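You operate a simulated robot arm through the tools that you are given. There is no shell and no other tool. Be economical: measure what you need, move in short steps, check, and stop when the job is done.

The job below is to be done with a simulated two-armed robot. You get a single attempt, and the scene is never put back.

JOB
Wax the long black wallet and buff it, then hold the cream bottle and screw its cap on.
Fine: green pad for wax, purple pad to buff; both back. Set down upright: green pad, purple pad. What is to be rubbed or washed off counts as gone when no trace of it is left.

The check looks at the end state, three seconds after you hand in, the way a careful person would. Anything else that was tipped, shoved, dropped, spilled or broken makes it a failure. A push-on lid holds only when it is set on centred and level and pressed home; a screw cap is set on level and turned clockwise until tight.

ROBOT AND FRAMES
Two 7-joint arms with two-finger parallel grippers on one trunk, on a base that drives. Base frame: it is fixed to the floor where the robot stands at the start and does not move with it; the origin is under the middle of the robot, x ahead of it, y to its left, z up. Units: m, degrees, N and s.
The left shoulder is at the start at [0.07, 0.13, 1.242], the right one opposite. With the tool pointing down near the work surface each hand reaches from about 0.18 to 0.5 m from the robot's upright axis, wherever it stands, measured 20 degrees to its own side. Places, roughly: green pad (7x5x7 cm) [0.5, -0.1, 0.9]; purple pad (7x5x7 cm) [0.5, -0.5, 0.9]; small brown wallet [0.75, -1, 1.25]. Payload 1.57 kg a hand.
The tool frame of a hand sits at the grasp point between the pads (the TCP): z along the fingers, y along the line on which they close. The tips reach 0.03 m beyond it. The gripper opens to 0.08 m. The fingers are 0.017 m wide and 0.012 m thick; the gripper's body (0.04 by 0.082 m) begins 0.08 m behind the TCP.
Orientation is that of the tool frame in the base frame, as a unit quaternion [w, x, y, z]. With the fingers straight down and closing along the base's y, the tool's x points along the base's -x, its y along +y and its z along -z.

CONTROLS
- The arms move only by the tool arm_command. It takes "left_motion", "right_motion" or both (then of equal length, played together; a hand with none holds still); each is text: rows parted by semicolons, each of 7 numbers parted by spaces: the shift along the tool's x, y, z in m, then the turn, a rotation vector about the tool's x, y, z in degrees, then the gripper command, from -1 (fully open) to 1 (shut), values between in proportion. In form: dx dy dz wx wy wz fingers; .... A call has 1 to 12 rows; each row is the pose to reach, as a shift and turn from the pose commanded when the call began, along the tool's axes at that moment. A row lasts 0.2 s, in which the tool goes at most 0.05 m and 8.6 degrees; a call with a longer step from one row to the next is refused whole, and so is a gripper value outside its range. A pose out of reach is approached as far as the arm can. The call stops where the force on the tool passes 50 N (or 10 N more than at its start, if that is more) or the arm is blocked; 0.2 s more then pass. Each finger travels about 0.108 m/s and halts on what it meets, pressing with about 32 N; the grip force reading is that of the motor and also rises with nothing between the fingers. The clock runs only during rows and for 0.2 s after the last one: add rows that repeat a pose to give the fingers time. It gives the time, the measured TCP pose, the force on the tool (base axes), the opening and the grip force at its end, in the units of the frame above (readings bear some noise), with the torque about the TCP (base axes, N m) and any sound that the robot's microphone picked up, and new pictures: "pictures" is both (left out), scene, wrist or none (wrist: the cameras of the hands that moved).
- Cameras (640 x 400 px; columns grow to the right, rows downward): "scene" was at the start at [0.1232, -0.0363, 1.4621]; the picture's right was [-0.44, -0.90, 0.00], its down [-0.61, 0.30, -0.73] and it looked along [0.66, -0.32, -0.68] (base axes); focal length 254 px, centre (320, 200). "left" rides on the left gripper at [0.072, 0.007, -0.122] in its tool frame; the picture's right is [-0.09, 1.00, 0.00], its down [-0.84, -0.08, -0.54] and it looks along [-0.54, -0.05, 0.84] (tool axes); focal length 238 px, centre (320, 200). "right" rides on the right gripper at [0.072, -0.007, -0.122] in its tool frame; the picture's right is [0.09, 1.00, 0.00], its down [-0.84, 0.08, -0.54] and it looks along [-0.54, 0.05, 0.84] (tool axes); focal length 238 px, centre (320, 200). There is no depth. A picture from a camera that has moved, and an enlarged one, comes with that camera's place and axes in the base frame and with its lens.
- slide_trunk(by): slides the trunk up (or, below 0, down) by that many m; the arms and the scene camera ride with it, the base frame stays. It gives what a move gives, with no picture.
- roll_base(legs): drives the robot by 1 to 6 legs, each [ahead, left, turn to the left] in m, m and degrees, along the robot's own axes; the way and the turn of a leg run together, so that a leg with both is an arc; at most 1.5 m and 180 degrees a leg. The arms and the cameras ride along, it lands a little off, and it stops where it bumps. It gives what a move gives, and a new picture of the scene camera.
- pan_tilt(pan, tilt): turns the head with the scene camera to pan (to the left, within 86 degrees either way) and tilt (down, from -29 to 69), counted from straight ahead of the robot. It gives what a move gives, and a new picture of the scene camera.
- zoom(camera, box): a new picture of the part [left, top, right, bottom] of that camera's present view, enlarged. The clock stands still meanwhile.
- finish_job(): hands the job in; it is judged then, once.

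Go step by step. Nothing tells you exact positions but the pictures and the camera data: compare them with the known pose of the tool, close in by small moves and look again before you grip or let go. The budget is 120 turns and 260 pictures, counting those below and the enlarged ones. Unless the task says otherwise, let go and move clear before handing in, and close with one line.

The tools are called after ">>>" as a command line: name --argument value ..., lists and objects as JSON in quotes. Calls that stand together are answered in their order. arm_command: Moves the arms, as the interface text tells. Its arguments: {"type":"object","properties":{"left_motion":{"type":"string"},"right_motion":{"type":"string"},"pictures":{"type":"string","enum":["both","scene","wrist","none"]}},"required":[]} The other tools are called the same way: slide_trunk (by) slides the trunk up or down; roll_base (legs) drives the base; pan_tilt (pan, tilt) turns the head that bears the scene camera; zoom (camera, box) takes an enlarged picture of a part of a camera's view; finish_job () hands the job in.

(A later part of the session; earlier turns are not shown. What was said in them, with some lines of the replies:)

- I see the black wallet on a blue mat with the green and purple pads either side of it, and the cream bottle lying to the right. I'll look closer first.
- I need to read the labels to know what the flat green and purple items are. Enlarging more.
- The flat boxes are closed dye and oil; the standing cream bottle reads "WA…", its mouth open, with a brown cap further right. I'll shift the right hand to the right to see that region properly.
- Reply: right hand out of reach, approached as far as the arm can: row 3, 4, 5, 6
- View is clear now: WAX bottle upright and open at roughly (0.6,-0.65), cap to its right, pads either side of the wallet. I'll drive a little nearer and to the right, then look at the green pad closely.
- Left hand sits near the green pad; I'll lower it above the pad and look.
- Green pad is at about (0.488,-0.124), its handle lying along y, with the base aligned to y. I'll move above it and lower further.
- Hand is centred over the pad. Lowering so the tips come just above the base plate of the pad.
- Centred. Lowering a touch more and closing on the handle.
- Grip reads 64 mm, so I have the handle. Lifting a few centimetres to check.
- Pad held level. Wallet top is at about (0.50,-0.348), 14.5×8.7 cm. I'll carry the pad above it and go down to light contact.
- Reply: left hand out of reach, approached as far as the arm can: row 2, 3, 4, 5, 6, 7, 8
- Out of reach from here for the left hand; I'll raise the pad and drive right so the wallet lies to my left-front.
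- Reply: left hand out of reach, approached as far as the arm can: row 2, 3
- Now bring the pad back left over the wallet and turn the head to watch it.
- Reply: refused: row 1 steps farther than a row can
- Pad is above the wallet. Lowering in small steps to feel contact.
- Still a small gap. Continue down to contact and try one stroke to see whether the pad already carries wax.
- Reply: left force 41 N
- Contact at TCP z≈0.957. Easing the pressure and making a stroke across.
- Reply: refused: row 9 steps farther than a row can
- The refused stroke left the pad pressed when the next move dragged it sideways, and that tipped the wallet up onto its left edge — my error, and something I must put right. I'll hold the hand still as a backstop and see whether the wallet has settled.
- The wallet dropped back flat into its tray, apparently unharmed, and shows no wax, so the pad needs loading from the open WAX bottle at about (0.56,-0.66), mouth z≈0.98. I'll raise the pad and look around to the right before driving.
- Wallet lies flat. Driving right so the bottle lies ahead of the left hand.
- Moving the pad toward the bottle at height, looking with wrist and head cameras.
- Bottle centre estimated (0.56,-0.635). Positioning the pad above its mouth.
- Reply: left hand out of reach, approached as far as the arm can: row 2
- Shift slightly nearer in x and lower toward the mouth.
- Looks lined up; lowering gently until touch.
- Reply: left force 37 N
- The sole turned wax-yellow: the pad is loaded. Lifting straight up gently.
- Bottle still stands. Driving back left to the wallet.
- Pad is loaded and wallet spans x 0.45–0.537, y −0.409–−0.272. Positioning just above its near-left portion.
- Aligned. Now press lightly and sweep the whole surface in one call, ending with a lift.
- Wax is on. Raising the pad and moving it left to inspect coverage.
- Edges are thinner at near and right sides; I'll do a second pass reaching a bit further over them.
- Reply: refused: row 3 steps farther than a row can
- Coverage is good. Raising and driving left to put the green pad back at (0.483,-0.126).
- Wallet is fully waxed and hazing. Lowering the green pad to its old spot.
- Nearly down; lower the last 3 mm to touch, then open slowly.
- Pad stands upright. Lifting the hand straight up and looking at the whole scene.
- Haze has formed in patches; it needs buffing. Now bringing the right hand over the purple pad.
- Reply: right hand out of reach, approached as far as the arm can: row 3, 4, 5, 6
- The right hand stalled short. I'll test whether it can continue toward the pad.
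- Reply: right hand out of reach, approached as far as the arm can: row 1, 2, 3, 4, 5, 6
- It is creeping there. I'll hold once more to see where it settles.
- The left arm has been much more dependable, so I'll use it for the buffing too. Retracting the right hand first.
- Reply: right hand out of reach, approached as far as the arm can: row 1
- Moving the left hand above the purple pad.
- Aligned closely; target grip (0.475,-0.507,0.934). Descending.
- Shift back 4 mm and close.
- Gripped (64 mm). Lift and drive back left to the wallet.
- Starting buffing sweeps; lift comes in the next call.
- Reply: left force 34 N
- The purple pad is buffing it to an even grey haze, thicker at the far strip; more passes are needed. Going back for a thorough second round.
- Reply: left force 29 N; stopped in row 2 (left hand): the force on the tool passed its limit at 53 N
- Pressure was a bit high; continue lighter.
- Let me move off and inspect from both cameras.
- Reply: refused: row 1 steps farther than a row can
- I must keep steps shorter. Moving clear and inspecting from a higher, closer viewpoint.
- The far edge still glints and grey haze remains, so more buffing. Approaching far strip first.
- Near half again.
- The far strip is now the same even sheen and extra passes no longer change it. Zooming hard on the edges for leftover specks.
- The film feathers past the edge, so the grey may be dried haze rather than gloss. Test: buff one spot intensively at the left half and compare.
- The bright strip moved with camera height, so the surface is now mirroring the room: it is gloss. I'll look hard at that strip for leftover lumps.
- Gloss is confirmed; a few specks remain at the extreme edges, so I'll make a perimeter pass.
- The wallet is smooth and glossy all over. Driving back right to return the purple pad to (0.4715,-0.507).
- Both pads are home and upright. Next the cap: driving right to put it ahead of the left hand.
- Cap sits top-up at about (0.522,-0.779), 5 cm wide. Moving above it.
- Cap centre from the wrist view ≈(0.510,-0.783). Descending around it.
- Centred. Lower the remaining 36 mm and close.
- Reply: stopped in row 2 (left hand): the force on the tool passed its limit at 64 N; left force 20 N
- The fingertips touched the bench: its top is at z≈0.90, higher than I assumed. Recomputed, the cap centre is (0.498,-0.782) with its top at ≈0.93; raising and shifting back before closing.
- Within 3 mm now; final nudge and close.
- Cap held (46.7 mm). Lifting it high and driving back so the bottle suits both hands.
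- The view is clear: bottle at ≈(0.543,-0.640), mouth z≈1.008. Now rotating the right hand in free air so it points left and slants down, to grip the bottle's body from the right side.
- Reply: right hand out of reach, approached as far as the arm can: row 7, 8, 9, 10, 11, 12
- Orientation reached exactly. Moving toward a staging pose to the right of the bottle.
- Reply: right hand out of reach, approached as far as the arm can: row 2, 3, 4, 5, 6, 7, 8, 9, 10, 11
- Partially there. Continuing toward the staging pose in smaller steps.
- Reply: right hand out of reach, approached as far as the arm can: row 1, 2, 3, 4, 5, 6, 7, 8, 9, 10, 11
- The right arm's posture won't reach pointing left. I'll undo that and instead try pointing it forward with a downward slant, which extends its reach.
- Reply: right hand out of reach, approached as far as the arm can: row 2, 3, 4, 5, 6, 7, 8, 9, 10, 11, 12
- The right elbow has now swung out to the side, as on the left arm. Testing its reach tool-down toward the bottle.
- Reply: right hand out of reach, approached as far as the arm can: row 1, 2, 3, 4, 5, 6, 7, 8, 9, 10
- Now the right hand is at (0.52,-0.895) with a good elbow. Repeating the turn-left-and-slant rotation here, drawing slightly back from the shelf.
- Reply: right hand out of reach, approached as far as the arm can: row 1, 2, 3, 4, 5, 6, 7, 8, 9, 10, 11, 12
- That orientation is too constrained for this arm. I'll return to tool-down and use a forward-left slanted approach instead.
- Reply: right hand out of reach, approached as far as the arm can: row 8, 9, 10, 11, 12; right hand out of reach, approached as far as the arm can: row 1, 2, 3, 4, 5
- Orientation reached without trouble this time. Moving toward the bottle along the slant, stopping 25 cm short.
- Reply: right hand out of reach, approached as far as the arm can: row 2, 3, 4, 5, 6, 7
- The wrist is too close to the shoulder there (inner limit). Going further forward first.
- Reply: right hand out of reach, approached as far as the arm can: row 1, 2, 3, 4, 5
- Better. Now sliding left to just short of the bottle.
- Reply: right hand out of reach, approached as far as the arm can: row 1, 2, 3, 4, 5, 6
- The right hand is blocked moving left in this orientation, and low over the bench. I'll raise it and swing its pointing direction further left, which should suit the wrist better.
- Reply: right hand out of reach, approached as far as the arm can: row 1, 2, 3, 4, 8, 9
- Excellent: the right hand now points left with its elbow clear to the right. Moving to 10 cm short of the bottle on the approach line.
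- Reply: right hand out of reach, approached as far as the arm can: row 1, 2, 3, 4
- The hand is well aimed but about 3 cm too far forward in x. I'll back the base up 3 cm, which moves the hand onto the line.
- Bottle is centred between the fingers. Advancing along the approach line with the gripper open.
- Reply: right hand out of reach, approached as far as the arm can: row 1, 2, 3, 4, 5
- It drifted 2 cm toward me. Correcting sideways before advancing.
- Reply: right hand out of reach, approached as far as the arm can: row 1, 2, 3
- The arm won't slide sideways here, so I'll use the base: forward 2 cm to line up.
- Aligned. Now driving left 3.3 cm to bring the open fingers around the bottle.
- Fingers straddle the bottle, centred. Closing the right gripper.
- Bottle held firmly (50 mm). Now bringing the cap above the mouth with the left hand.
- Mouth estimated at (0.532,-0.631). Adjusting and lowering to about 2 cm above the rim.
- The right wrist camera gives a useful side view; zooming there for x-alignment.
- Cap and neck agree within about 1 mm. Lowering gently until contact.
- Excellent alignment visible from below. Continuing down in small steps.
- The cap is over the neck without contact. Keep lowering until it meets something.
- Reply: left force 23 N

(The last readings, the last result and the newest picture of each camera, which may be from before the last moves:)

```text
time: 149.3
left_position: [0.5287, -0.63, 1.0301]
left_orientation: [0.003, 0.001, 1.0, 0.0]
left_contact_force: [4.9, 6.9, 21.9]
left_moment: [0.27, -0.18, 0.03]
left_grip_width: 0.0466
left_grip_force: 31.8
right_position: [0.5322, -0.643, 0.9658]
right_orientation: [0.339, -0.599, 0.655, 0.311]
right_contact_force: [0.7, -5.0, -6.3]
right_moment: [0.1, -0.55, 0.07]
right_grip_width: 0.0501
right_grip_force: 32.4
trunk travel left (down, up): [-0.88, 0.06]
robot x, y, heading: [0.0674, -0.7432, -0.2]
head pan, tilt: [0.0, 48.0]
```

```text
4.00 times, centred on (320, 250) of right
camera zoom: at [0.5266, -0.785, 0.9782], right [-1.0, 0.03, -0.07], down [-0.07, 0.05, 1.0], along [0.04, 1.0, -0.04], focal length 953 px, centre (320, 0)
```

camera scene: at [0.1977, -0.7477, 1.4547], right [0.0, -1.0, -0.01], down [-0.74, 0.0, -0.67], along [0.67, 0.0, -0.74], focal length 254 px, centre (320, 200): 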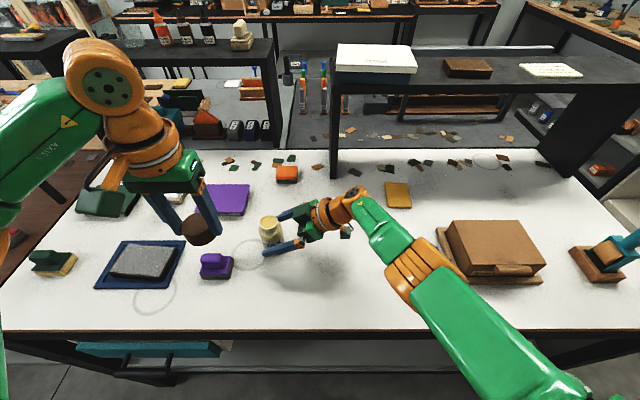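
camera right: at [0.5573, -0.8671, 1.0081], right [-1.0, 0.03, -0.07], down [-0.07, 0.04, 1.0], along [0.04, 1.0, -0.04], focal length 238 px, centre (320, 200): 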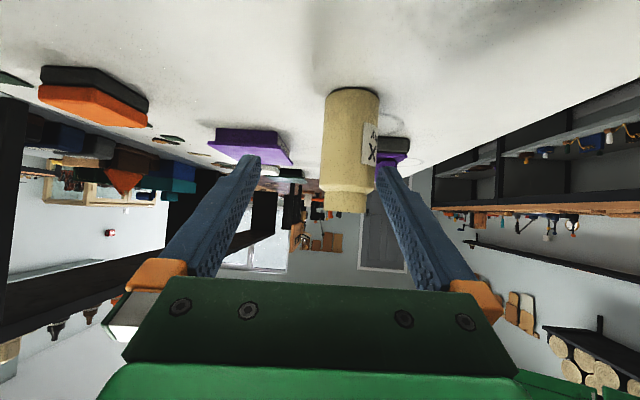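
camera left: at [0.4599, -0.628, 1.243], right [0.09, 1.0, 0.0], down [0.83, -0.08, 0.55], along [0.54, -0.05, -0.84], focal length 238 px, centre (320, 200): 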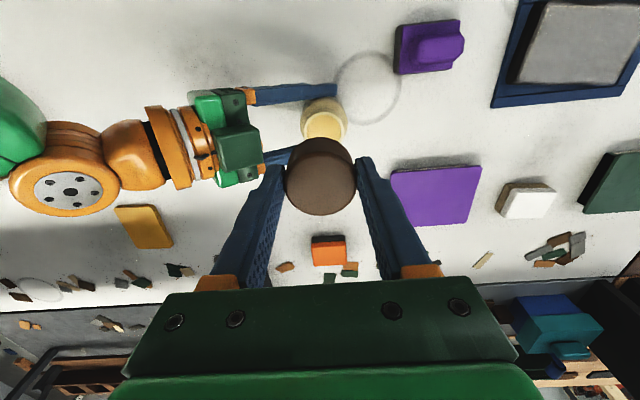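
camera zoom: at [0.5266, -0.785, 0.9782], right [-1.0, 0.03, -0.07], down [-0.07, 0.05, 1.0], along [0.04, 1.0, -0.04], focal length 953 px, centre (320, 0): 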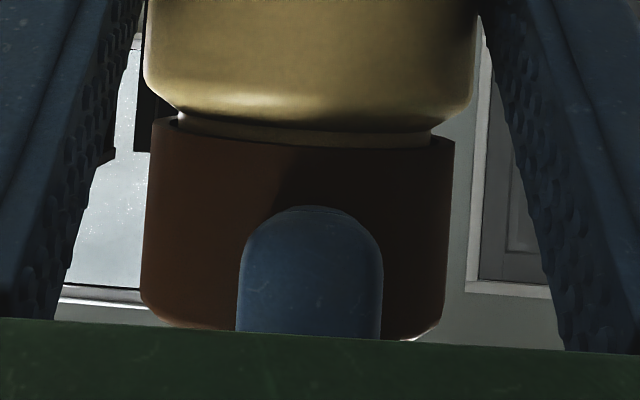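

Contact with 22 N. Now turning the cap clockwise (tool +z) by about 96°.

>>> arm_command --left_motion "0 0 -0.0005 0 0 8 1; 0 0 -0.0005 0 0 16 1; 0 0 0 0 0 24 1; 0 0 0 0 0 32 1; 0 0 0 0 0 40 1; 0 0 0 0 0 48 1; 0 0 0.0003 0 0 56 1; 0 0 0.0003 0 0 64 1; 0 0 0.0006 0 0 72 1; 0 0 0.0006 0 0 80 1; 0 0 0.0006 0 0 88 1; 0 0 0.0006 0 0 96 1" --pictures "none"

>>> zoom --camera "right" --box '[260, 200, 380, 300]'

>>> zoom --camera "scene" --box '[200, 140, 360, 260]'

```text
time: 151.9
left_position: [0.326, -0.6735, 1.0511]
left_orientation: [0.014, 0.729, 0.684, 0.008]
left_contact_force: [0.4, -1.2, -0.8]
left_moment: [-0.01, 0.0, 0.01]
left_grip_width: 0.0
left_grip_force: 20.8
left hand out of reach, approached as far as the arm can: row 4, 5, 6, 7, 8, 9, 10, 11, 12
right_position: [0.5298, -0.6415, 0.968]
right_orientation: [0.34, -0.6, 0.654, 0.311]
right_contact_force: [-2.6, 1.8, 8.0]
right_moment: [0.37, 0.11, 0.07]
right_grip_width: 0.0486
right_grip_force: 32.3
trunk travel left (down, up): [-0.88, 0.06]
robot x, y, heading: [0.0724, -0.7361, 0.2]
head pan, tilt: [0.0, 48.0]
```

```text
4.00 times, centred on (320, 250) of right
camera zoom: at [0.5246, -0.7838, 0.9794], right [-1.0, 0.03, -0.08], down [-0.07, 0.04, 1.0], along [0.04, 1.0, -0.04], focal length 953 px, centre (320, 0)
```

zoom: 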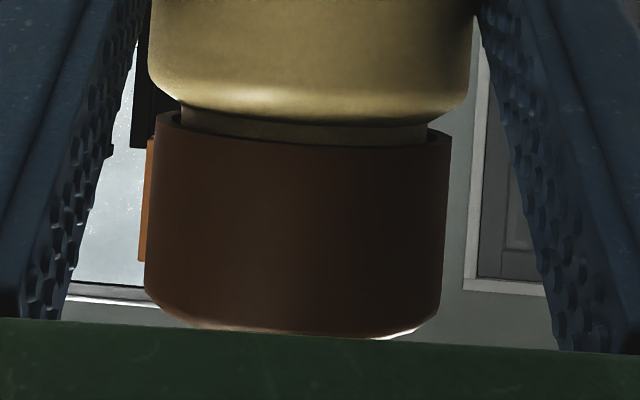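

```text
3.33 times, centred on (280, 200) of scene
camera zoom: at [0.1937, -0.7385, 1.4551], right [0.0, -1.0, 0.0], down [-0.74, 0.0, -0.67], along [0.67, 0.0, -0.74], focal length 846 px, centre (453, 200)
```

zoom: 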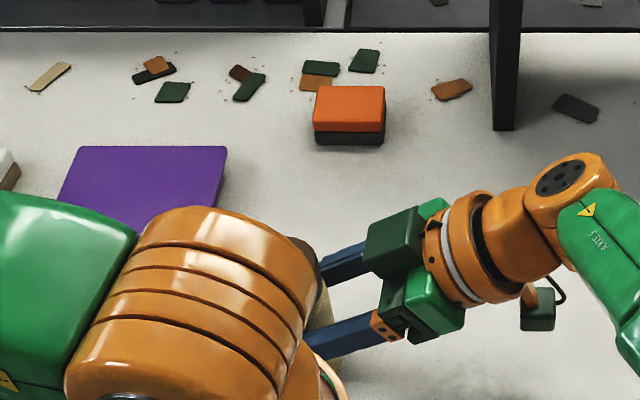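

The left arm could not turn clockwise from there and slid off the cap, but the cap stayed seated on the neck and the bottle is still held. I need to look at where the left arm is before unwinding.

>>> zoom --camera "scene" --box '[0, 0, 640, 400]'

>>> zoom --camera "left" --box '[0, 0, 640, 400]'

```text
1.00 times, centred on (320, 200) of scene (not enlarged: the box is as wide or as high as the picture)
camera zoom: at [0.1937, -0.7385, 1.4551], right [0.0, -1.0, 0.0], down [-0.74, 0.0, -0.67], along [0.67, 0.0, -0.74], focal length 254 px, centre (320, 200)
```

zoom: 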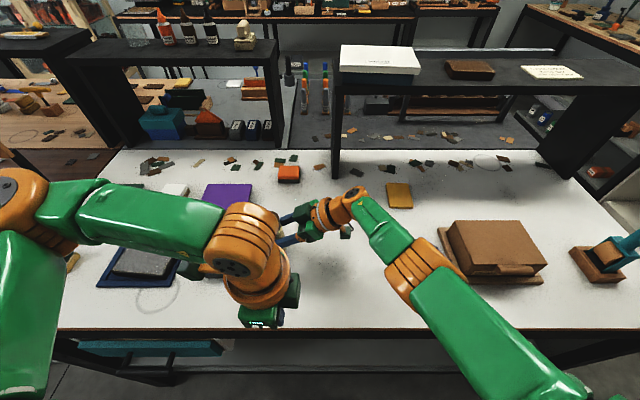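

```text
1.00 times, centred on (320, 200) of left (not enlarged: the box is as wide or as high as the picture)
camera zoom: at [0.3322, -0.6006, 1.1734], right [0.99, -0.15, 0.03], down [-0.15, -0.83, 0.55], along [-0.06, -0.54, -0.84], focal length 238 px, centre (320, 200)
```

zoom: 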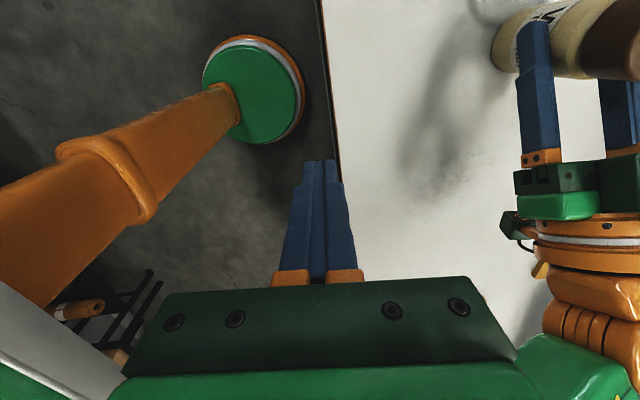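

Left hand is free in front of the bench. Unwinding it: raise, move left and rotate back counter-clockwise, opening the gripper.

>>> arm_command --left_motion "0.01 0 -0.02 0 0 -8 1; 0.02 0 -0.04 0 0 -16 1; 0.03 0 -0.06 0 0 -24 1; 0.04 0 -0.08 0 0 -32 -1; 0.05 0 -0.1 0 0 -40 -1; 0.05 0 -0.1 0 0 -48 -1; 0.05 0 -0.1 0 0 -56 -1; 0.05 0 -0.1 0 0 -64 -1; 0.05 0 -0.1 0 0 -72 -1; 0.05 0 -0.1 0 0 -80 -1; 0.05 0 -0.1 0 0 -88 -1; 0.05 0 -0.1 0 0 -93.6 -1" --pictures "scene"

>>> zoom --camera "scene" --box '[220, 170, 340, 260]'

```text
time: 154.5
left_position: [0.3276, -0.6218, 1.1515]
left_orientation: [0.015, -0.002, 1.0, -0.005]
left_contact_force: [0.6, 0.0, 0.6]
left_moment: [0.01, 0.01, 0.02]
left_grip_width: 0.0799
left_grip_force: 0.1
right_position: [0.5314, -0.6414, 0.9684]
right_orientation: [0.34, -0.6, 0.653, 0.312]
right_contact_force: [-0.7, 1.1, 9.6]
right_moment: [0.42, 0.09, 0.04]
right_grip_width: 0.0488
right_grip_force: 32.1
trunk travel left (down, up): [-0.88, 0.06]
robot x, y, heading: [0.0693, -0.7398, -0.0]
head pan, tilt: [0.0, 48.0]
camera scene: at [0.1942, -0.7397, 1.4551], right [0.0, -1.0, 0.0], down [-0.74, 0.0, -0.67], along [0.67, 0.0, -0.74], focal length 254 px, centre (320, 200)
```

scene: 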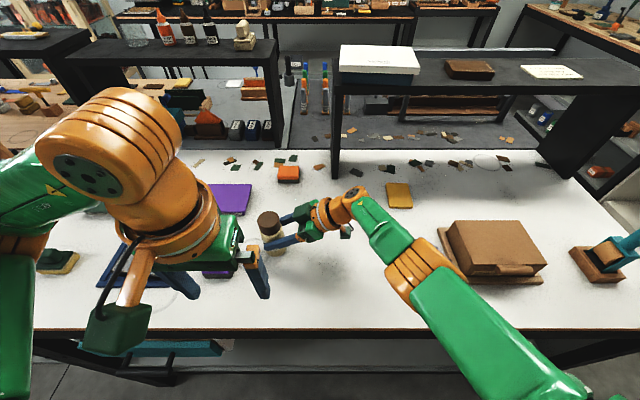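

```text
4.44 times, centred on (280, 215) of scene
camera zoom: at [0.1942, -0.7397, 1.4551], right [0.0, -1.0, 0.0], down [-0.74, 0.0, -0.67], along [0.67, 0.0, -0.74], focal length 1128 px, centre (498, 133)
```

zoom: 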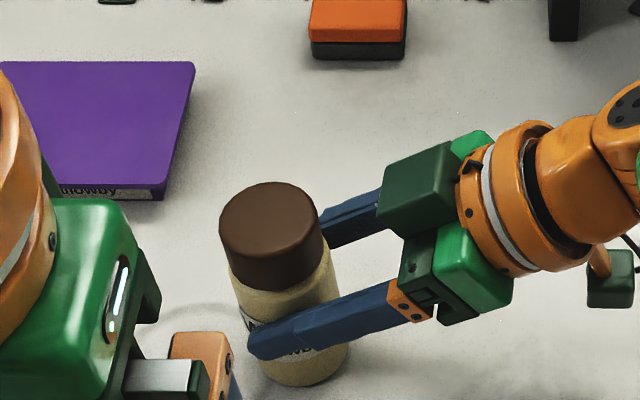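

The cap sits level on the neck. I'll pre-rotate the left hand counter-clockwise 85° here, so the clockwise stroke runs back to neutral, which this arm manages well.

>>> arm_command --left_motion "0 0 0 -0.07 0.16 -7.75 -1; 0 0 0 -0.15 0.33 -15.5 -1; 0 0 0 -0.22 0.5 -23.2 -1; 0 0 0 -0.3 0.66 -31 -1; 0 0 0 -0.37 0.82 -38.7 -1; 0 0 0 -0.44 1 -46.5 -1; 0 0 0 -0.52 1.15 -54.2 -1; 0 0 0 -0.6 1.32 -62 -1; 0 0 0 -0.67 1.48 -69.7 -1; 0 0 0 -0.74 1.65 -77.5 -1; 0 0 0 -0.815 1.814 -85.2 -1" --pictures "scene"

```text
time: 156.9
left_position: [0.327, -0.6225, 1.1515]
left_orientation: [-0.006, -0.679, 0.734, -0.006]
left_contact_force: [-0.3, 0.2, 0.0]
left_moment: [0.02, 0.01, 0.01]
left_grip_width: 0.0799
left_grip_force: 0.1
right_position: [0.5307, -0.6422, 0.966]
right_orientation: [0.34, -0.6, 0.653, 0.313]
right_contact_force: [-1.9, -0.5, 6.3]
right_moment: [0.34, 0.18, 0.08]
right_grip_width: 0.0488
right_grip_force: 31.6
trunk travel left (down, up): [-0.88, 0.06]
robot x, y, heading: [0.0695, -0.7403, 0.2]
head pan, tilt: [0.0, 48.0]
camera scene: at [0.1944, -0.74, 1.455], right [0.0, -1.0, 0.0], down [-0.74, 0.0, -0.67], along [0.67, 0.0, -0.74], focal length 254 px, centre (320, 200)
```

scene: 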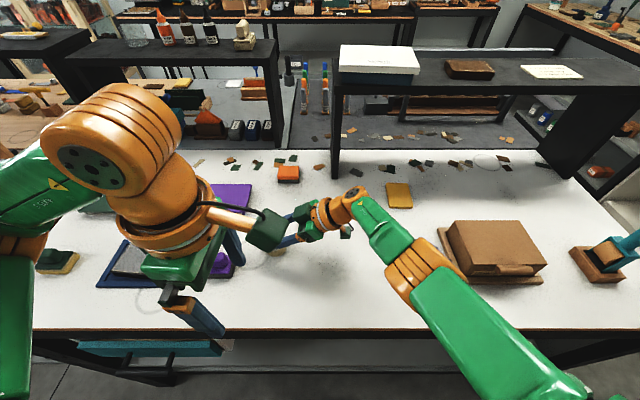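

Rotated cleanly. Moving above the cap.

>>> arm_command --left_motion "-0.0015 -0.04 0 0 0 0 -1; -0.003 -0.08 0 0 0 0 -1; -0.0045 -0.12 0 0 0 0 -1; -0.006 -0.16 0.02 0 0 0 -1; -0.0073 -0.202 0.04 0 0 0 -1; -0.0073 -0.202 0.06 0 0 0 -1; -0.0073 -0.202 0.06 0 0 0 -1" --pictures "wrist"

>>> zoom --camera "scene" --box '[220, 150, 340, 240]'

```text
time: 158.5
left_position: [0.5286, -0.6347, 1.092]
left_orientation: [-0.007, -0.677, 0.736, -0.007]
left_contact_force: [-0.9, 0.5, -0.8]
left_moment: [0.02, 0.03, -0.01]
left_grip_width: 0.0802
left_grip_force: 0.1
right_position: [0.5312, -0.6424, 0.9677]
right_orientation: [0.341, -0.599, 0.654, 0.312]
right_contact_force: [-0.7, -0.2, 8.0]
right_moment: [0.29, 0.08, 0.05]
right_grip_width: 0.0487
right_grip_force: 31.8
trunk travel left (down, up): [-0.88, 0.06]
robot x, y, heading: [0.072, -0.7414, 0.2]
head pan, tilt: [0.0, 48.0]
camera left: at [0.5158, -0.7024, 1.2154], right [-0.98, 0.17, 0.0], down [0.15, 0.84, 0.53], along [0.09, 0.52, -0.85], focal length 238 px, centre (320, 200)
```

left: 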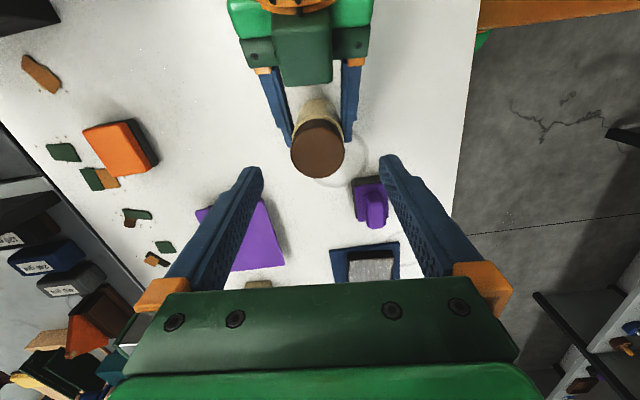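

```text
4.44 times, centred on (280, 195) of scene
camera zoom: at [0.195, -0.7404, 1.455], right [0.0, -1.0, 0.0], down [-0.74, 0.0, -0.67], along [0.67, 0.0, -0.74], focal length 1128 px, centre (498, 222)
```

zoom: 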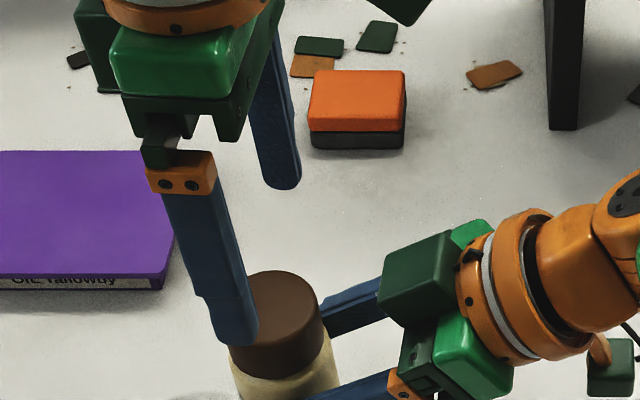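

Directly over the cap (within 2 mm). Lowering and gripping it.

>>> arm_command --left_motion "-0.0015 0 0.02 0 0 0 -1; -0.0025 0 0.04 0 0 0 -1; -0.0025 0 0.06 0 0 0 -1; -0.0025 0 0.06 0 0 0 -1; -0.0025 0 0.06 0 0 0 0.2; -0.0025 0 0.06 0 0 0 1; -0.0025 0 0.06 0 0 0 1" --pictures "none"

>>> zoom --camera "right" --box '[260, 200, 380, 300]'

```text
time: 160.1
left_position: [0.5285, -0.6323, 1.0318]
left_orientation: [-0.006, -0.678, 0.735, -0.008]
left_contact_force: [27.9, -3.5, -3.0]
left_moment: [-0.11, -0.89, -0.1]
left_grip_width: 0.0524
left_grip_force: 32.0
right_position: [0.5304, -0.6427, 0.9671]
right_orientation: [0.34, -0.6, 0.652, 0.314]
right_contact_force: [-26.5, 0.6, 12.9]
right_moment: [-0.28, -0.59, 0.46]
right_grip_width: 0.0493
right_grip_force: 32.2
trunk travel left (down, up): [-0.88, 0.06]
robot x, y, heading: [0.0708, -0.7392, 0.0]
head pan, tilt: [0.0, 48.0]
```

```text
4.00 times, centred on (320, 250) of right
camera zoom: at [0.5254, -0.785, 0.9785], right [-1.0, 0.03, -0.07], down [-0.07, 0.04, 1.0], along [0.03, 1.0, -0.04], focal length 953 px, centre (320, 0)
```

zoom: 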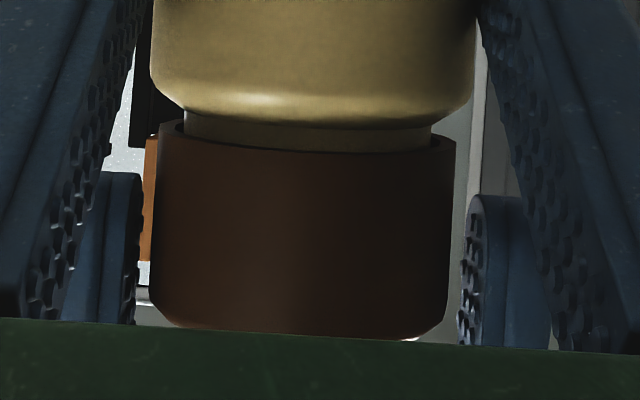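

The grip is off-centre: the cap pushes the hand toward +x with 28 N. Letting the hand comply by 3 mm in +x.

>>> arm_command --left_motion "0 -0.0015 0 0 0 0 1; 0 -0.003 0 0 0 0 1; 0 -0.003 0 0 0 0 1; 0 -0.003 0 0 0 0 1" --pictures "none"

```text
time: 161.1
left_position: [0.5309, -0.633, 1.0302]
left_orientation: [-0.009, -0.676, 0.737, -0.006]
left_contact_force: [-4.0, -17.5, 2.0]
left_moment: [-0.61, 0.28, -0.02]
left_grip_width: 0.0511
left_grip_force: 31.8
right_position: [0.533, -0.6402, 0.9667]
right_orientation: [0.34, -0.599, 0.654, 0.313]
right_contact_force: [1.7, 16.8, 1.0]
right_moment: [-0.4, 0.16, 0.03]
right_grip_width: 0.049
right_grip_force: 32.0
trunk travel left (down, up): [-0.88, 0.06]
robot x, y, heading: [0.0704, -0.7381, 0.1]
head pan, tilt: [0.0, 48.0]
```

Forces are moderate; the fingers likely sit on facets. Now the clockwise stroke from −85° back toward 0°, with slight downward pressure.

>>> arm_command --left_motion "0 0 0.001 0 0 7.75 1; 0 0 0.001 0 0 15.5 1; 0 0 0.0015 0 0 23.2 1; 0 0 0.0015 0 0 31 1; 0 0 0.002 0 0 38.7 1; 0 0 0.002 0 0 46.5 1; 0 0 0.002 0 0 54.2 1; 0 0 0.0025 0 0 62 1; 0 0 0.0025 0 0 69.7 1; 0 0 0.0025 0 0 77.5 1; 0 0 0.0025 0 0 85 1" --pictures "none"

>>> zoom --camera "right" --box '[260, 200, 380, 300]'

```text
time: 163.5
left_position: [0.5334, -0.6308, 1.0282]
left_orientation: [-0.003, -0.002, 1.0, -0.006]
left_contact_force: [-16.4, 24.3, 1.7]
left_moment: [1.05, 0.31, 0.02]
left_grip_width: 0.0489
left_grip_force: 32.5
right_position: [0.5331, -0.6448, 0.9656]
right_orientation: [0.34, -0.599, 0.655, 0.311]
right_contact_force: [19.1, -25.1, 6.6]
right_moment: [0.48, 0.18, -0.23]
right_grip_width: 0.0491
right_grip_force: 32.1
trunk travel left (down, up): [-0.88, 0.06]
robot x, y, heading: [0.0713, -0.7393, -0.0]
head pan, tilt: [0.0, 48.0]
```

```text
4.00 times, centred on (320, 250) of right
camera zoom: at [0.527, -0.7862, 0.9781], right [-1.0, 0.04, -0.07], down [-0.07, 0.04, 1.0], along [0.04, 1.0, -0.04], focal length 953 px, centre (320, 0)
```

zoom: 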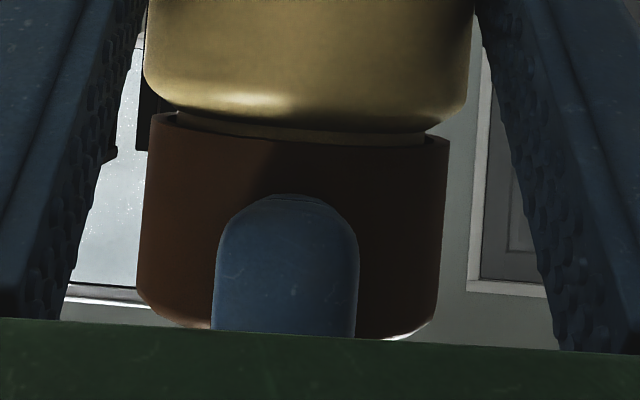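

The cap turned and sank about 1 mm. Opening, recentring slightly, and rotating back for another stroke.

>>> arm_command --left_motion "0 0 0 0 0 0 -1; 0.0015 0.002 0 0 0 -7.75 -1; 0.0015 0.002 0 0 0 -15.5 -1; 0.0015 0.002 0 0 0 -23.2 -1; 0.0015 0.002 0 0 0 -31 -1; 0.0015 0.002 0 0 0 -38.7 -1; 0.0015 0.002 0 0 0 -46.5 -1; 0.0015 0.002 0 0 0 -54.2 -1; 0.0015 0.002 0 0 0 -62 -1; 0.0015 0.002 0 0 0 -69.7 -1; 0.0015 0.002 0 0 0 -77.5 -1; 0.0015 0.002 0 0 0 -85 -1" --pictures "none"

```text
time: 166.1
left_position: [0.532, -0.6289, 1.0264]
left_orientation: [-0.009, -0.678, 0.735, -0.006]
left_contact_force: [1.1, -0.6, 0.1]
left_moment: [0.01, 0.01, -0.05]
left_grip_width: 0.0799
left_grip_force: 0.1
right_position: [0.532, -0.6431, 0.9659]
right_orientation: [0.339, -0.599, 0.654, 0.312]
right_contact_force: [-0.2, 0.7, -0.6]
right_moment: [-0.01, 0.01, 0.01]
right_grip_width: 0.049
right_grip_force: 31.9
trunk travel left (down, up): [-0.88, 0.06]
robot x, y, heading: [0.0679, -0.7395, 0.1]
head pan, tilt: [0.0, 48.0]
```

Gripping and turning clockwise again, 85°.

>>> arm_command --left_motion "0 0 0 0 0 0 0.4; 0 0 0 0 0 0 1; 0 0 0 0 0 8.5 1; 0 0 0 0 0 17 1; 0 0 0 0 0 25.5 1; 0 0 0.0005 0 0 34 1; 0 0 0.0005 0 0 42.5 1; 0 0 0.0005 0 0 51 1; 0 0 0.001 0 0 59.5 1; 0 0 0.001 0 0 68 1; 0 0 0.001 0 0 76.5 1; 0 0 0.001 0 0 85 1" --pictures "none"

>>> zoom --camera "right" --box '[260, 200, 380, 300]'

```text
time: 168.7
left_position: [0.5315, -0.6285, 1.027]
left_orientation: [-0.002, -0.001, 1.0, -0.009]
left_contact_force: [9.1, -2.2, 8.4]
left_moment: [0.32, 0.2, 0.01]
left_grip_width: 0.0531
left_grip_force: 31.6
right_position: [0.5327, -0.6422, 0.9659]
right_orientation: [0.339, -0.599, 0.655, 0.312]
right_contact_force: [-9.7, 2.7, -6.9]
right_moment: [-0.49, -0.65, 0.09]
right_grip_width: 0.049
right_grip_force: 32.6
trunk travel left (down, up): [-0.88, 0.06]
robot x, y, heading: [0.0737, -0.7379, -0.0]
head pan, tilt: [0.0, 48.0]
```

```text
4.00 times, centred on (320, 250) of right
camera zoom: at [0.527, -0.7846, 0.978], right [-1.0, 0.03, -0.07], down [-0.07, 0.04, 1.0], along [0.04, 1.0, -0.04], focal length 953 px, centre (320, 0)
```

zoom: 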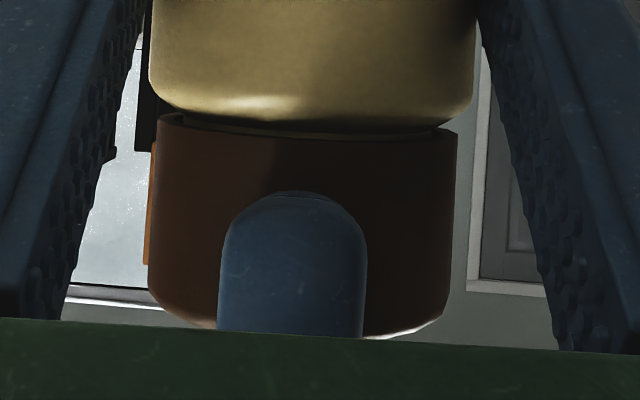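

Sinking further each stroke. Another return stroke.

>>> arm_command --left_motion "0 0 0 0 0 0 -1; -0.0005 -0.001 0 0 0 -7.75 -1; -0.0005 -0.001 0 0 0 -15.5 -1; -0.0005 -0.001 0 0 0 -23.2 -1; -0.0005 -0.001 0 0 0 -31 -1; -0.0005 -0.001 0 0 0 -38.7 -1; -0.0005 -0.001 0 0 0 -46.5 -1; -0.0005 -0.001 0 0 0 -54.2 -1; -0.0005 -0.001 0 0 0 -62 -1; -0.0005 -0.001 0 0 0 -69.7 -1; -0.0005 -0.001 0 0 0 -77.5 -1; -0.0005 -0.001 0 0 0 -85 -1" --pictures "none"

```text
time: 169.8
left_position: [0.5287, -0.6345, 1.0263]
left_orientation: [-0.013, -0.231, 0.973, -0.01]
left_contact_force: [-5.7, 2.5, 0.6]
left_moment: [0.05, 0.11, -0.21]
left_grip_width: 0.0763
left_grip_force: 0.0
right_position: [0.5361, -0.6435, 0.9672]
right_orientation: [0.342, -0.597, 0.657, 0.309]
right_contact_force: [5.0, -2.0, -1.1]
right_moment: [0.0, 0.2, 0.12]
right_grip_width: 0.0492
right_grip_force: 32.0
trunk travel left (down, up): [-0.88, 0.06]
robot x, y, heading: [0.0696, -0.7382, 0.1]
head pan, tilt: [0.0, 48.0]
stopped in row 5 (left hand): the force on the tool passed its limit at 57 N (the readings are from after the stop); the commanded pose is now the measured one
```

The open finger caught the right hand's finger on the way back: I was working too low. Raising, finishing the return rotation, then settling 8 mm higher.

>>> arm_command --left_motion "0 0 -0.008 0 0 0 -1; -0.0045 0.0028 -0.018 0 0 0 -1; -0.0045 0.0028 -0.018 0.02 -0.28 -8.29 -1; -0.0045 0.0028 -0.018 0.05 -0.56 -16.6 -1; -0.0045 0.0028 -0.018 0.07 -0.84 -24.9 -1; -0.0045 0.0028 -0.018 0.1 -1.12 -33.1 -1; -0.0045 0.0028 -0.018 0.12 -1.4 -41.4 -1; -0.0045 0.0028 -0.018 0.14 -1.68 -49.7 -1; -0.0045 0.0028 -0.018 0.167 -1.96 -58 -1; -0.0045 0.0028 -0.009 0.167 -1.96 -58 -1; -0.0045 0.0028 -0.009 0.167 -1.96 -58 -1" --pictures "none"

>>> zoom --camera "right" --box '[220, 100, 420, 290]'

>>> zoom --camera "scene" --box '[220, 160, 340, 250]'

```text
time: 172.2
left_position: [0.5316, -0.6303, 1.0348]
left_orientation: [0.001, -0.674, 0.738, -0.001]
left_contact_force: [0.0, 0.1, 0.1]
left_moment: [0.0, 0.0, -0.01]
left_grip_width: 0.0801
left_grip_force: 0.0
right_position: [0.5355, -0.6432, 0.9664]
right_orientation: [0.342, -0.597, 0.656, 0.31]
right_contact_force: [0.5, -0.3, 0.1]
right_moment: [-0.01, 0.01, 0.0]
right_grip_width: 0.049
right_grip_force: 31.8
trunk travel left (down, up): [-0.88, 0.06]
robot x, y, heading: [0.0702, -0.7378, 0.1]
head pan, tilt: [0.0, 48.0]
```

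```text
2.11 times, centred on (320, 195) of right
camera zoom: at [0.5289, -0.7851, 0.9786], right [-1.0, 0.04, -0.08], down [-0.08, 0.04, 1.0], along [0.05, 1.0, -0.04], focal length 502 px, centre (320, 210)
```

zoom: 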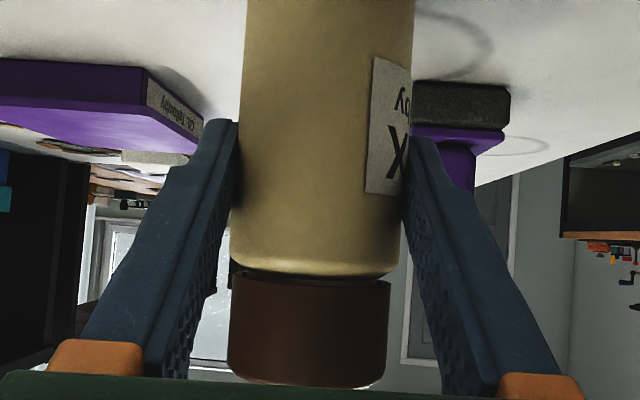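

```text
4.44 times, centred on (280, 205) of scene
camera zoom: at [0.1981, -0.7394, 1.4547], right [0.0, -1.0, 0.0], down [-0.74, 0.0, -0.67], along [0.67, 0.0, -0.74], focal length 1128 px, centre (498, 178)
```

zoom: 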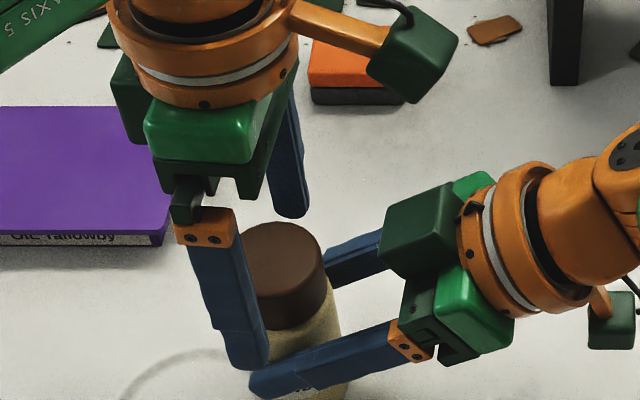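

Free of forces and cap level. The bottle moved ~3 mm in x, so I shift, grip and turn clockwise again.

>>> arm_command --left_motion "0 -0.003 0 0 0 0 0.2; 0 -0.003 0 0 0 0 1; 0 -0.003 0 0 0 8.5 1; 0 -0.003 0 0 0 17 1; 0 -0.003 0 0 0 25.5 1; 0 -0.003 0.0003 0 0 34 1; 0 -0.003 0.0006 0 0 42.5 1; 0 -0.003 0.0006 0 0 51 1; 0 -0.003 0.001 0 0 59.5 1; 0 -0.003 0.001 0 0 68 1; 0 -0.003 0.001 0 0 76.5 1; 0 -0.003 0.001 0 0 85 1" --pictures "none"

>>> zoom --camera "right" --box '[260, 200, 380, 300]'

```text
time: 174.8
left_position: [0.5369, -0.6294, 1.036]
left_orientation: [0.001, 0.004, 1.0, 0.001]
left_contact_force: [11.0, -0.5, -1.4]
left_moment: [0.05, -0.51, -0.01]
left_grip_width: 0.0485
left_grip_force: 32.0
right_position: [0.5348, -0.644, 0.9678]
right_orientation: [0.341, -0.598, 0.656, 0.308]
right_contact_force: [-12.6, 0.9, -0.2]
right_moment: [-0.11, -0.24, 0.11]
right_grip_width: 0.0489
right_grip_force: 31.9
trunk travel left (down, up): [-0.88, 0.06]
robot x, y, heading: [0.0698, -0.7387, 0.1]
head pan, tilt: [0.0, 48.0]
```

```text
4.00 times, centred on (320, 250) of right
camera zoom: at [0.5289, -0.7851, 0.9786], right [-1.0, 0.04, -0.08], down [-0.08, 0.04, 1.0], along [0.04, 1.0, -0.04], focal length 953 px, centre (320, 0)
```

zoom: 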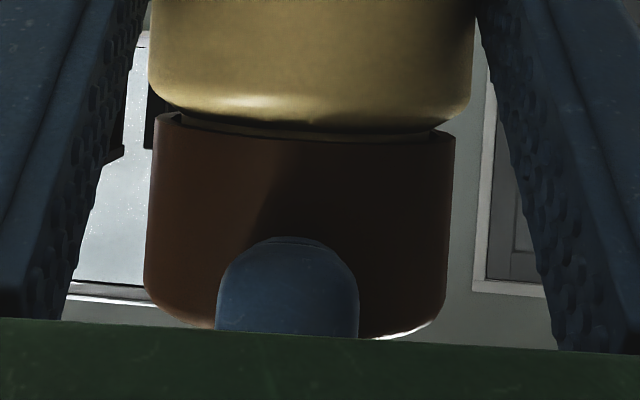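

Not tight yet by torque. One more return stroke, raised to clear the right hand.

>>> arm_command --left_motion "0 0 0 0 0 0 -1; 0 0 -0.018 0 0 0 -1; 0 0 -0.018 0 0 -8.55 -1; 0 0 -0.018 0 0 -17.1 -1; 0 0 -0.018 0 0 -25.6 -1; 0 0 -0.018 0 0 -34.2 -1; 0 0 -0.018 0 0 -42.7 -1; 0 0 -0.018 0 0 -51.3 -1; 0 0 -0.018 0 0 -59.8 -1; 0 0 -0.018 0 0 -68.4 -1; 0 0 -0.018 0 0 -76.9 -1; 0 0 0.002 0 0 -84 -1" --pictures "none"

```text
time: 177.4
left_position: [0.5346, -0.6299, 1.0318]
left_orientation: [0.0, -0.668, 0.744, 0.0]
left_contact_force: [-0.1, -0.2, 0.2]
left_moment: [-0.01, 0.03, -0.01]
left_grip_width: 0.0801
left_grip_force: 0.1
right_position: [0.5354, -0.6425, 0.9663]
right_orientation: [0.342, -0.597, 0.657, 0.308]
right_contact_force: [-0.6, 0.2, -0.2]
right_moment: [0.02, -0.02, -0.01]
right_grip_width: 0.0487
right_grip_force: 32.4
trunk travel left (down, up): [-0.88, 0.06]
robot x, y, heading: [0.0691, -0.7384, -0.0]
head pan, tilt: [0.0, 48.0]
```

>>> arm_command --left_motion "0 0 0 0 0 0 0.3; 0 0 0 0 0 0 1; 0 0 0.0015 0 0 8.5 1; 0 0 0.0015 0 0 17 1; 0 0 0.002 0 0 25.5 1; 0 0 0.002 0 0 34 1; 0 0 0.0025 0 0 42.5 1; 0 0 0.0025 0 0 51 1; 0 0 0.003 0 0 59.5 1; 0 0 0.003 0 0 68 1; 0 0 0.003 0 0 76.5 1; 0 0 0.003 0 0 85 1" --pictures "none"

>>> zoom --camera "right" --box '[260, 200, 380, 300]'

```text
time: 180.1
left_position: [0.5338, -0.6304, 1.0285]
left_orientation: [-0.002, 0.013, 1.0, 0.001]
left_contact_force: [-10.0, 1.7, 4.5]
left_moment: [0.13, 0.4, 0.02]
left_grip_width: 0.0493
left_grip_force: 32.0
right_position: [0.5368, -0.6438, 0.9676]
right_orientation: [0.344, -0.597, 0.656, 0.309]
right_contact_force: [10.7, -2.9, -5.8]
right_moment: [-0.06, 0.22, -0.16]
right_grip_width: 0.049
right_grip_force: 31.5
trunk travel left (down, up): [-0.88, 0.06]
robot x, y, heading: [0.0724, -0.7416, -0.0]
head pan, tilt: [0.0, 48.0]
```

```text
4.00 times, centred on (320, 250) of right
camera zoom: at [0.5297, -0.7855, 0.9794], right [-1.0, 0.05, -0.08], down [-0.08, 0.04, 1.0], along [0.05, 1.0, -0.04], focal length 953 px, centre (320, 0)
```

zoom: 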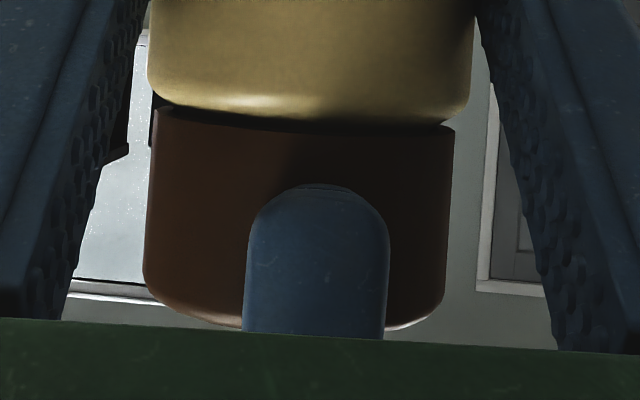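

The cap has come right down to the shoulder. One more stroke to make it tight: return first.

>>> arm_command --left_motion "0 0 0 0 0 0 -1; 0 0 -0.02 0 0 0 -1; 0 0 -0.02 0 0 -8.55 -1; 0 0 -0.02 0 0 -17.1 -1; 0 0 -0.02 0 0 -25.6 -1; 0 0 -0.02 0 0 -34.2 -1; 0 0 -0.02 0 0 -42.7 -1; 0 0 -0.02 0 0 -51.3 -1; 0 0 -0.02 0 0 -59.8 -1; 0 0 -0.02 0 0 -68.4 -1; 0 0 -0.02 0 0 -76.9 -1; 0 -0.002 -0.002 0 0 -84 -1" --pictures "none"

```text
time: 182.7
left_position: [0.5356, -0.6327, 1.0316]
left_orientation: [0.0, -0.661, 0.75, -0.001]
left_contact_force: [-0.6, 0.5, -0.5]
left_moment: [0.01, 0.0, 0.02]
left_grip_width: 0.08
left_grip_force: 0.1
right_position: [0.5351, -0.6431, 0.9666]
right_orientation: [0.342, -0.597, 0.657, 0.309]
right_contact_force: [1.0, -0.2, -1.7]
right_moment: [-0.01, -0.02, -0.01]
right_grip_width: 0.0488
right_grip_force: 32.3
trunk travel left (down, up): [-0.88, 0.06]
robot x, y, heading: [0.0698, -0.7405, 0.2]
head pan, tilt: [0.0, 48.0]
```

>>> arm_command --left_motion "-0.001 0 0 0 0 0 0.3; -0.001 0 0 0 0 0 1; -0.001 0 0.001 0 0 8.5 1; -0.001 0 0.001 0 0 17 1; -0.001 0 0.0015 0 0 25.5 1; -0.001 0 0.0015 0 0 34 1; -0.001 0 0.0015 0 0 42.5 1; -0.001 0 0.0015 0 0 51 1; -0.001 0 0.002 0 0 59.5 1; -0.001 0 0.002 0 0 68 1; -0.001 0 0.002 0 0 76.5 1; -0.001 0 0.002 0 0 85 1" --pictures "none"

>>> zoom --camera "right" --box '[220, 100, 420, 290]'

```text
time: 185.2
left_position: [0.5351, -0.6313, 1.0288]
left_orientation: [0.002, 0.022, 1.0, 0.001]
left_contact_force: [11.7, -8.8, -0.2]
left_moment: [-0.27, -0.14, 1.24]
left_grip_width: 0.0489
left_grip_force: 32.6
right_position: [0.536, -0.6426, 0.9656]
right_orientation: [0.342, -0.597, 0.656, 0.31]
right_contact_force: [-11.9, 8.7, -0.1]
right_moment: [-0.27, -0.52, -1.1]
right_grip_width: 0.0497
right_grip_force: 32.3
trunk travel left (down, up): [-0.88, 0.06]
robot x, y, heading: [0.0692, -0.7404, 0.0]
head pan, tilt: [0.0, 48.0]
```

```text
2.11 times, centred on (320, 195) of right
camera zoom: at [0.5285, -0.7849, 0.9789], right [-1.0, 0.04, -0.08], down [-0.08, 0.04, 1.0], along [0.04, 1.0, -0.04], focal length 502 px, centre (320, 210)
```

zoom: 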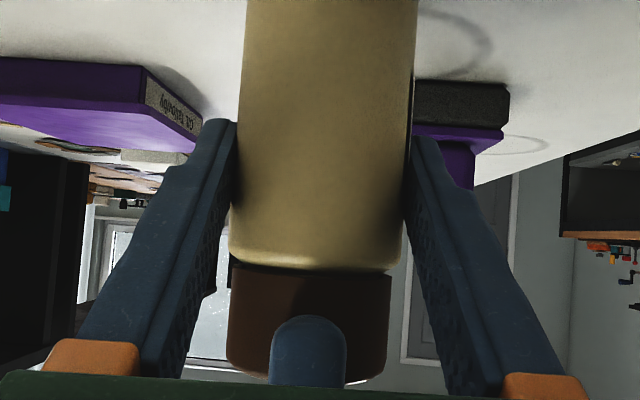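

Torque rose to 1.2 N m and the bottle began to turn in the right grip: the cap is tight. Releasing the cap and lifting the left hand away.

>>> arm_command --left_motion "0 0 0 0 0 0 0; 0 0 0 0 0 0 -1; 0 0 0 0 0 0 -1; 0 0 -0.03 0 0 0 -1; 0 0 -0.07 0 0 0 -1; 0 0 -0.11 0 0 0 -1; 0.03 0.02 -0.13 0 0 0 -1; 0.06 0.05 -0.14 0 0 0 -1; 0.08 0.08 -0.14 0 0 0 -1" --pictures "none"

>>> zoom --camera "scene" --box '[220, 170, 340, 260]'

```text
time: 187.2
left_position: [0.4559, -0.5461, 1.1694]
left_orientation: [0.002, 0.02, 1.0, 0.0]
left_contact_force: [-0.9, 0.3, 0.4]
left_moment: [-0.02, 0.02, -0.02]
left_grip_width: 0.0801
left_grip_force: 0.1
right_position: [0.5344, -0.6417, 0.9669]
right_orientation: [0.342, -0.598, 0.656, 0.309]
right_contact_force: [-0.5, 0.4, -0.6]
right_moment: [0.08, 0.04, 0.02]
right_grip_width: 0.0499
right_grip_force: 32.0
trunk travel left (down, up): [-0.88, 0.06]
robot x, y, heading: [0.0674, -0.7376, 0.1]
head pan, tilt: [0.0, 48.0]
```

```text
4.44 times, centred on (280, 215) of scene
camera zoom: at [0.1965, -0.7382, 1.4548], right [0.0, -1.0, 0.0], down [-0.74, 0.0, -0.67], along [0.67, 0.0, -0.74], focal length 1128 px, centre (498, 133)
5 turns are left
```

zoom: 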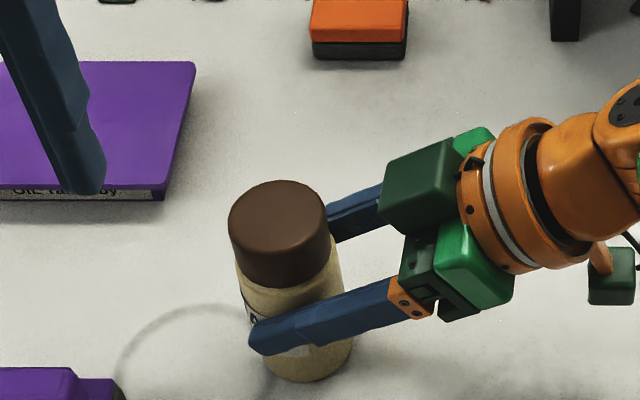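

Cap seated level. Opening the right gripper.

>>> arm_command --right_motion "0 0 0 0 0 0 0.2; 0 0 0 0 0 0 -0.4; 0 0 0 0 0 0 -1; 0 0 0 0 0 0 -1; 0 0 0 0 0 0 -1" --pictures "none"

>>> zoom --camera "right" --box '[160, 50, 480, 290]'

```text
time: 188.4
left_position: [0.4586, -0.5477, 1.1696]
left_orientation: [0.002, 0.02, 1.0, 0.0]
left_contact_force: [0.3, -0.1, -0.4]
left_moment: [-0.01, 0.0, -0.02]
left_grip_width: 0.0798
left_grip_force: 0.0
right_position: [0.5353, -0.6434, 0.9683]
right_orientation: [0.342, -0.597, 0.656, 0.309]
right_contact_force: [-0.3, -0.2, 1.1]
right_moment: [-0.02, -0.01, -0.03]
right_grip_width: 0.0799
right_grip_force: 0.1
trunk travel left (down, up): [-0.88, 0.06]
robot x, y, heading: [0.0722, -0.7398, -0.1]
head pan, tilt: [0.0, 48.0]
```

```text
1.67 times, centred on (320, 170) of right
camera zoom: at [0.5285, -0.7852, 0.9788], right [-1.0, 0.04, -0.08], down [-0.08, 0.04, 1.0], along [0.05, 1.0, -0.04], focal length 397 px, centre (320, 250)
4 turns are left
```

zoom: 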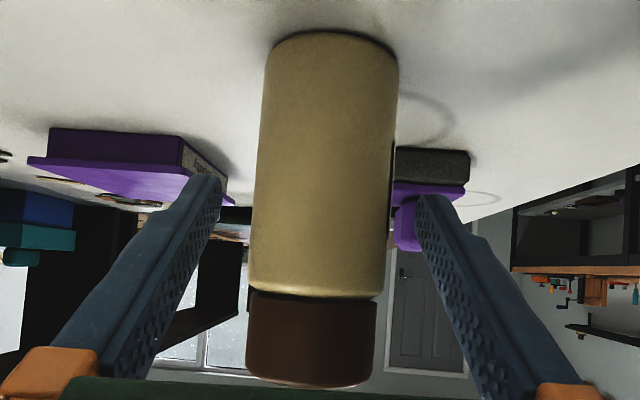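

Bottle stands upright with open fingers clear on both sides. Driving the base right to draw the hand straight off it.

>>> roll_base --legs '[[0.0, -0.11, 0]]'

>>> zoom --camera "scene" --box '[60, 150, 380, 330]'

```text
time: 189.7
left_position: [0.4574, -0.6552, 1.1692]
left_orientation: [0.001, 0.02, 1.0, -0.002]
left_contact_force: [-0.3, 0.1, 0.2]
left_moment: [-0.06, -0.01, 0.02]
left_grip_width: 0.08
left_grip_force: 0.0
right_position: [0.5342, -0.7507, 0.9671]
right_orientation: [0.34, -0.598, 0.657, 0.308]
right_contact_force: [0.1, 0.6, 0.6]
right_moment: [0.0, 0.0, 0.01]
right_grip_width: 0.0801
right_grip_force: 0.1
trunk travel left (down, up): [-0.88, 0.06]
robot x, y, heading: [0.0687, -0.8505, 0.0]
head pan, tilt: [0.0, 48.0]
camera scene: at [0.1977, -0.8454, 1.4547], right [0.0, -1.0, 0.0], down [-0.74, 0.0, -0.67], along [0.67, 0.0, -0.74], focal length 254 px, centre (320, 200)
```

scene: 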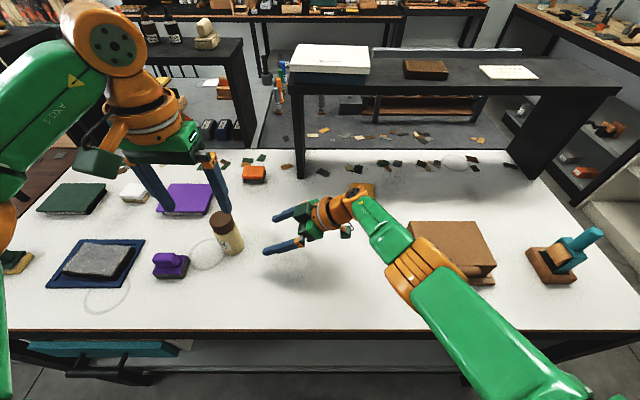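

```text
2.00 times, centred on (220, 240) of scene
camera zoom: at [0.1977, -0.8454, 1.4547], right [0.0, -1.0, 0.0], down [-0.74, 0.0, -0.67], along [0.67, 0.0, -0.74], focal length 508 px, centre (520, 120)
3 turns are left
```

zoom: 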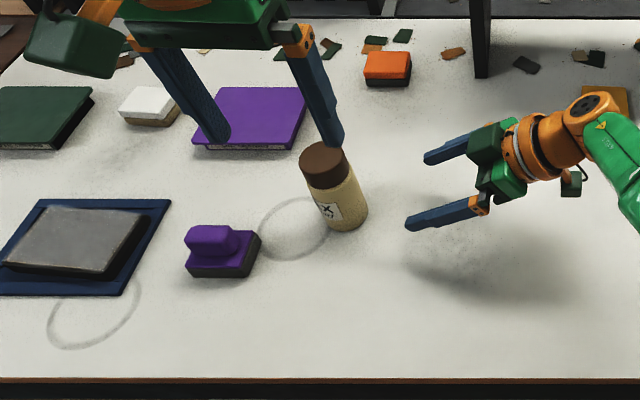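

The capped bottle stands upright, both pads stand in their places, the wallet is glossy in its tray, and both hands are clear. Handing in.

>>> finish_job

```text
The job is handed in.
```

I handed the job in. The long black wallet is waxed and buffed to an even gloss, both pads stand upright where they started, and the cream bottle is standing with its cap screwed tight. There were three slips. A dragging pad tipped the wallet onto its edge early on; it fell back flat and looked unharmed. Later the left hand slid off the cap on its first turn, and its open finger knocked the right hand. Neither moved the cap off the bottle.
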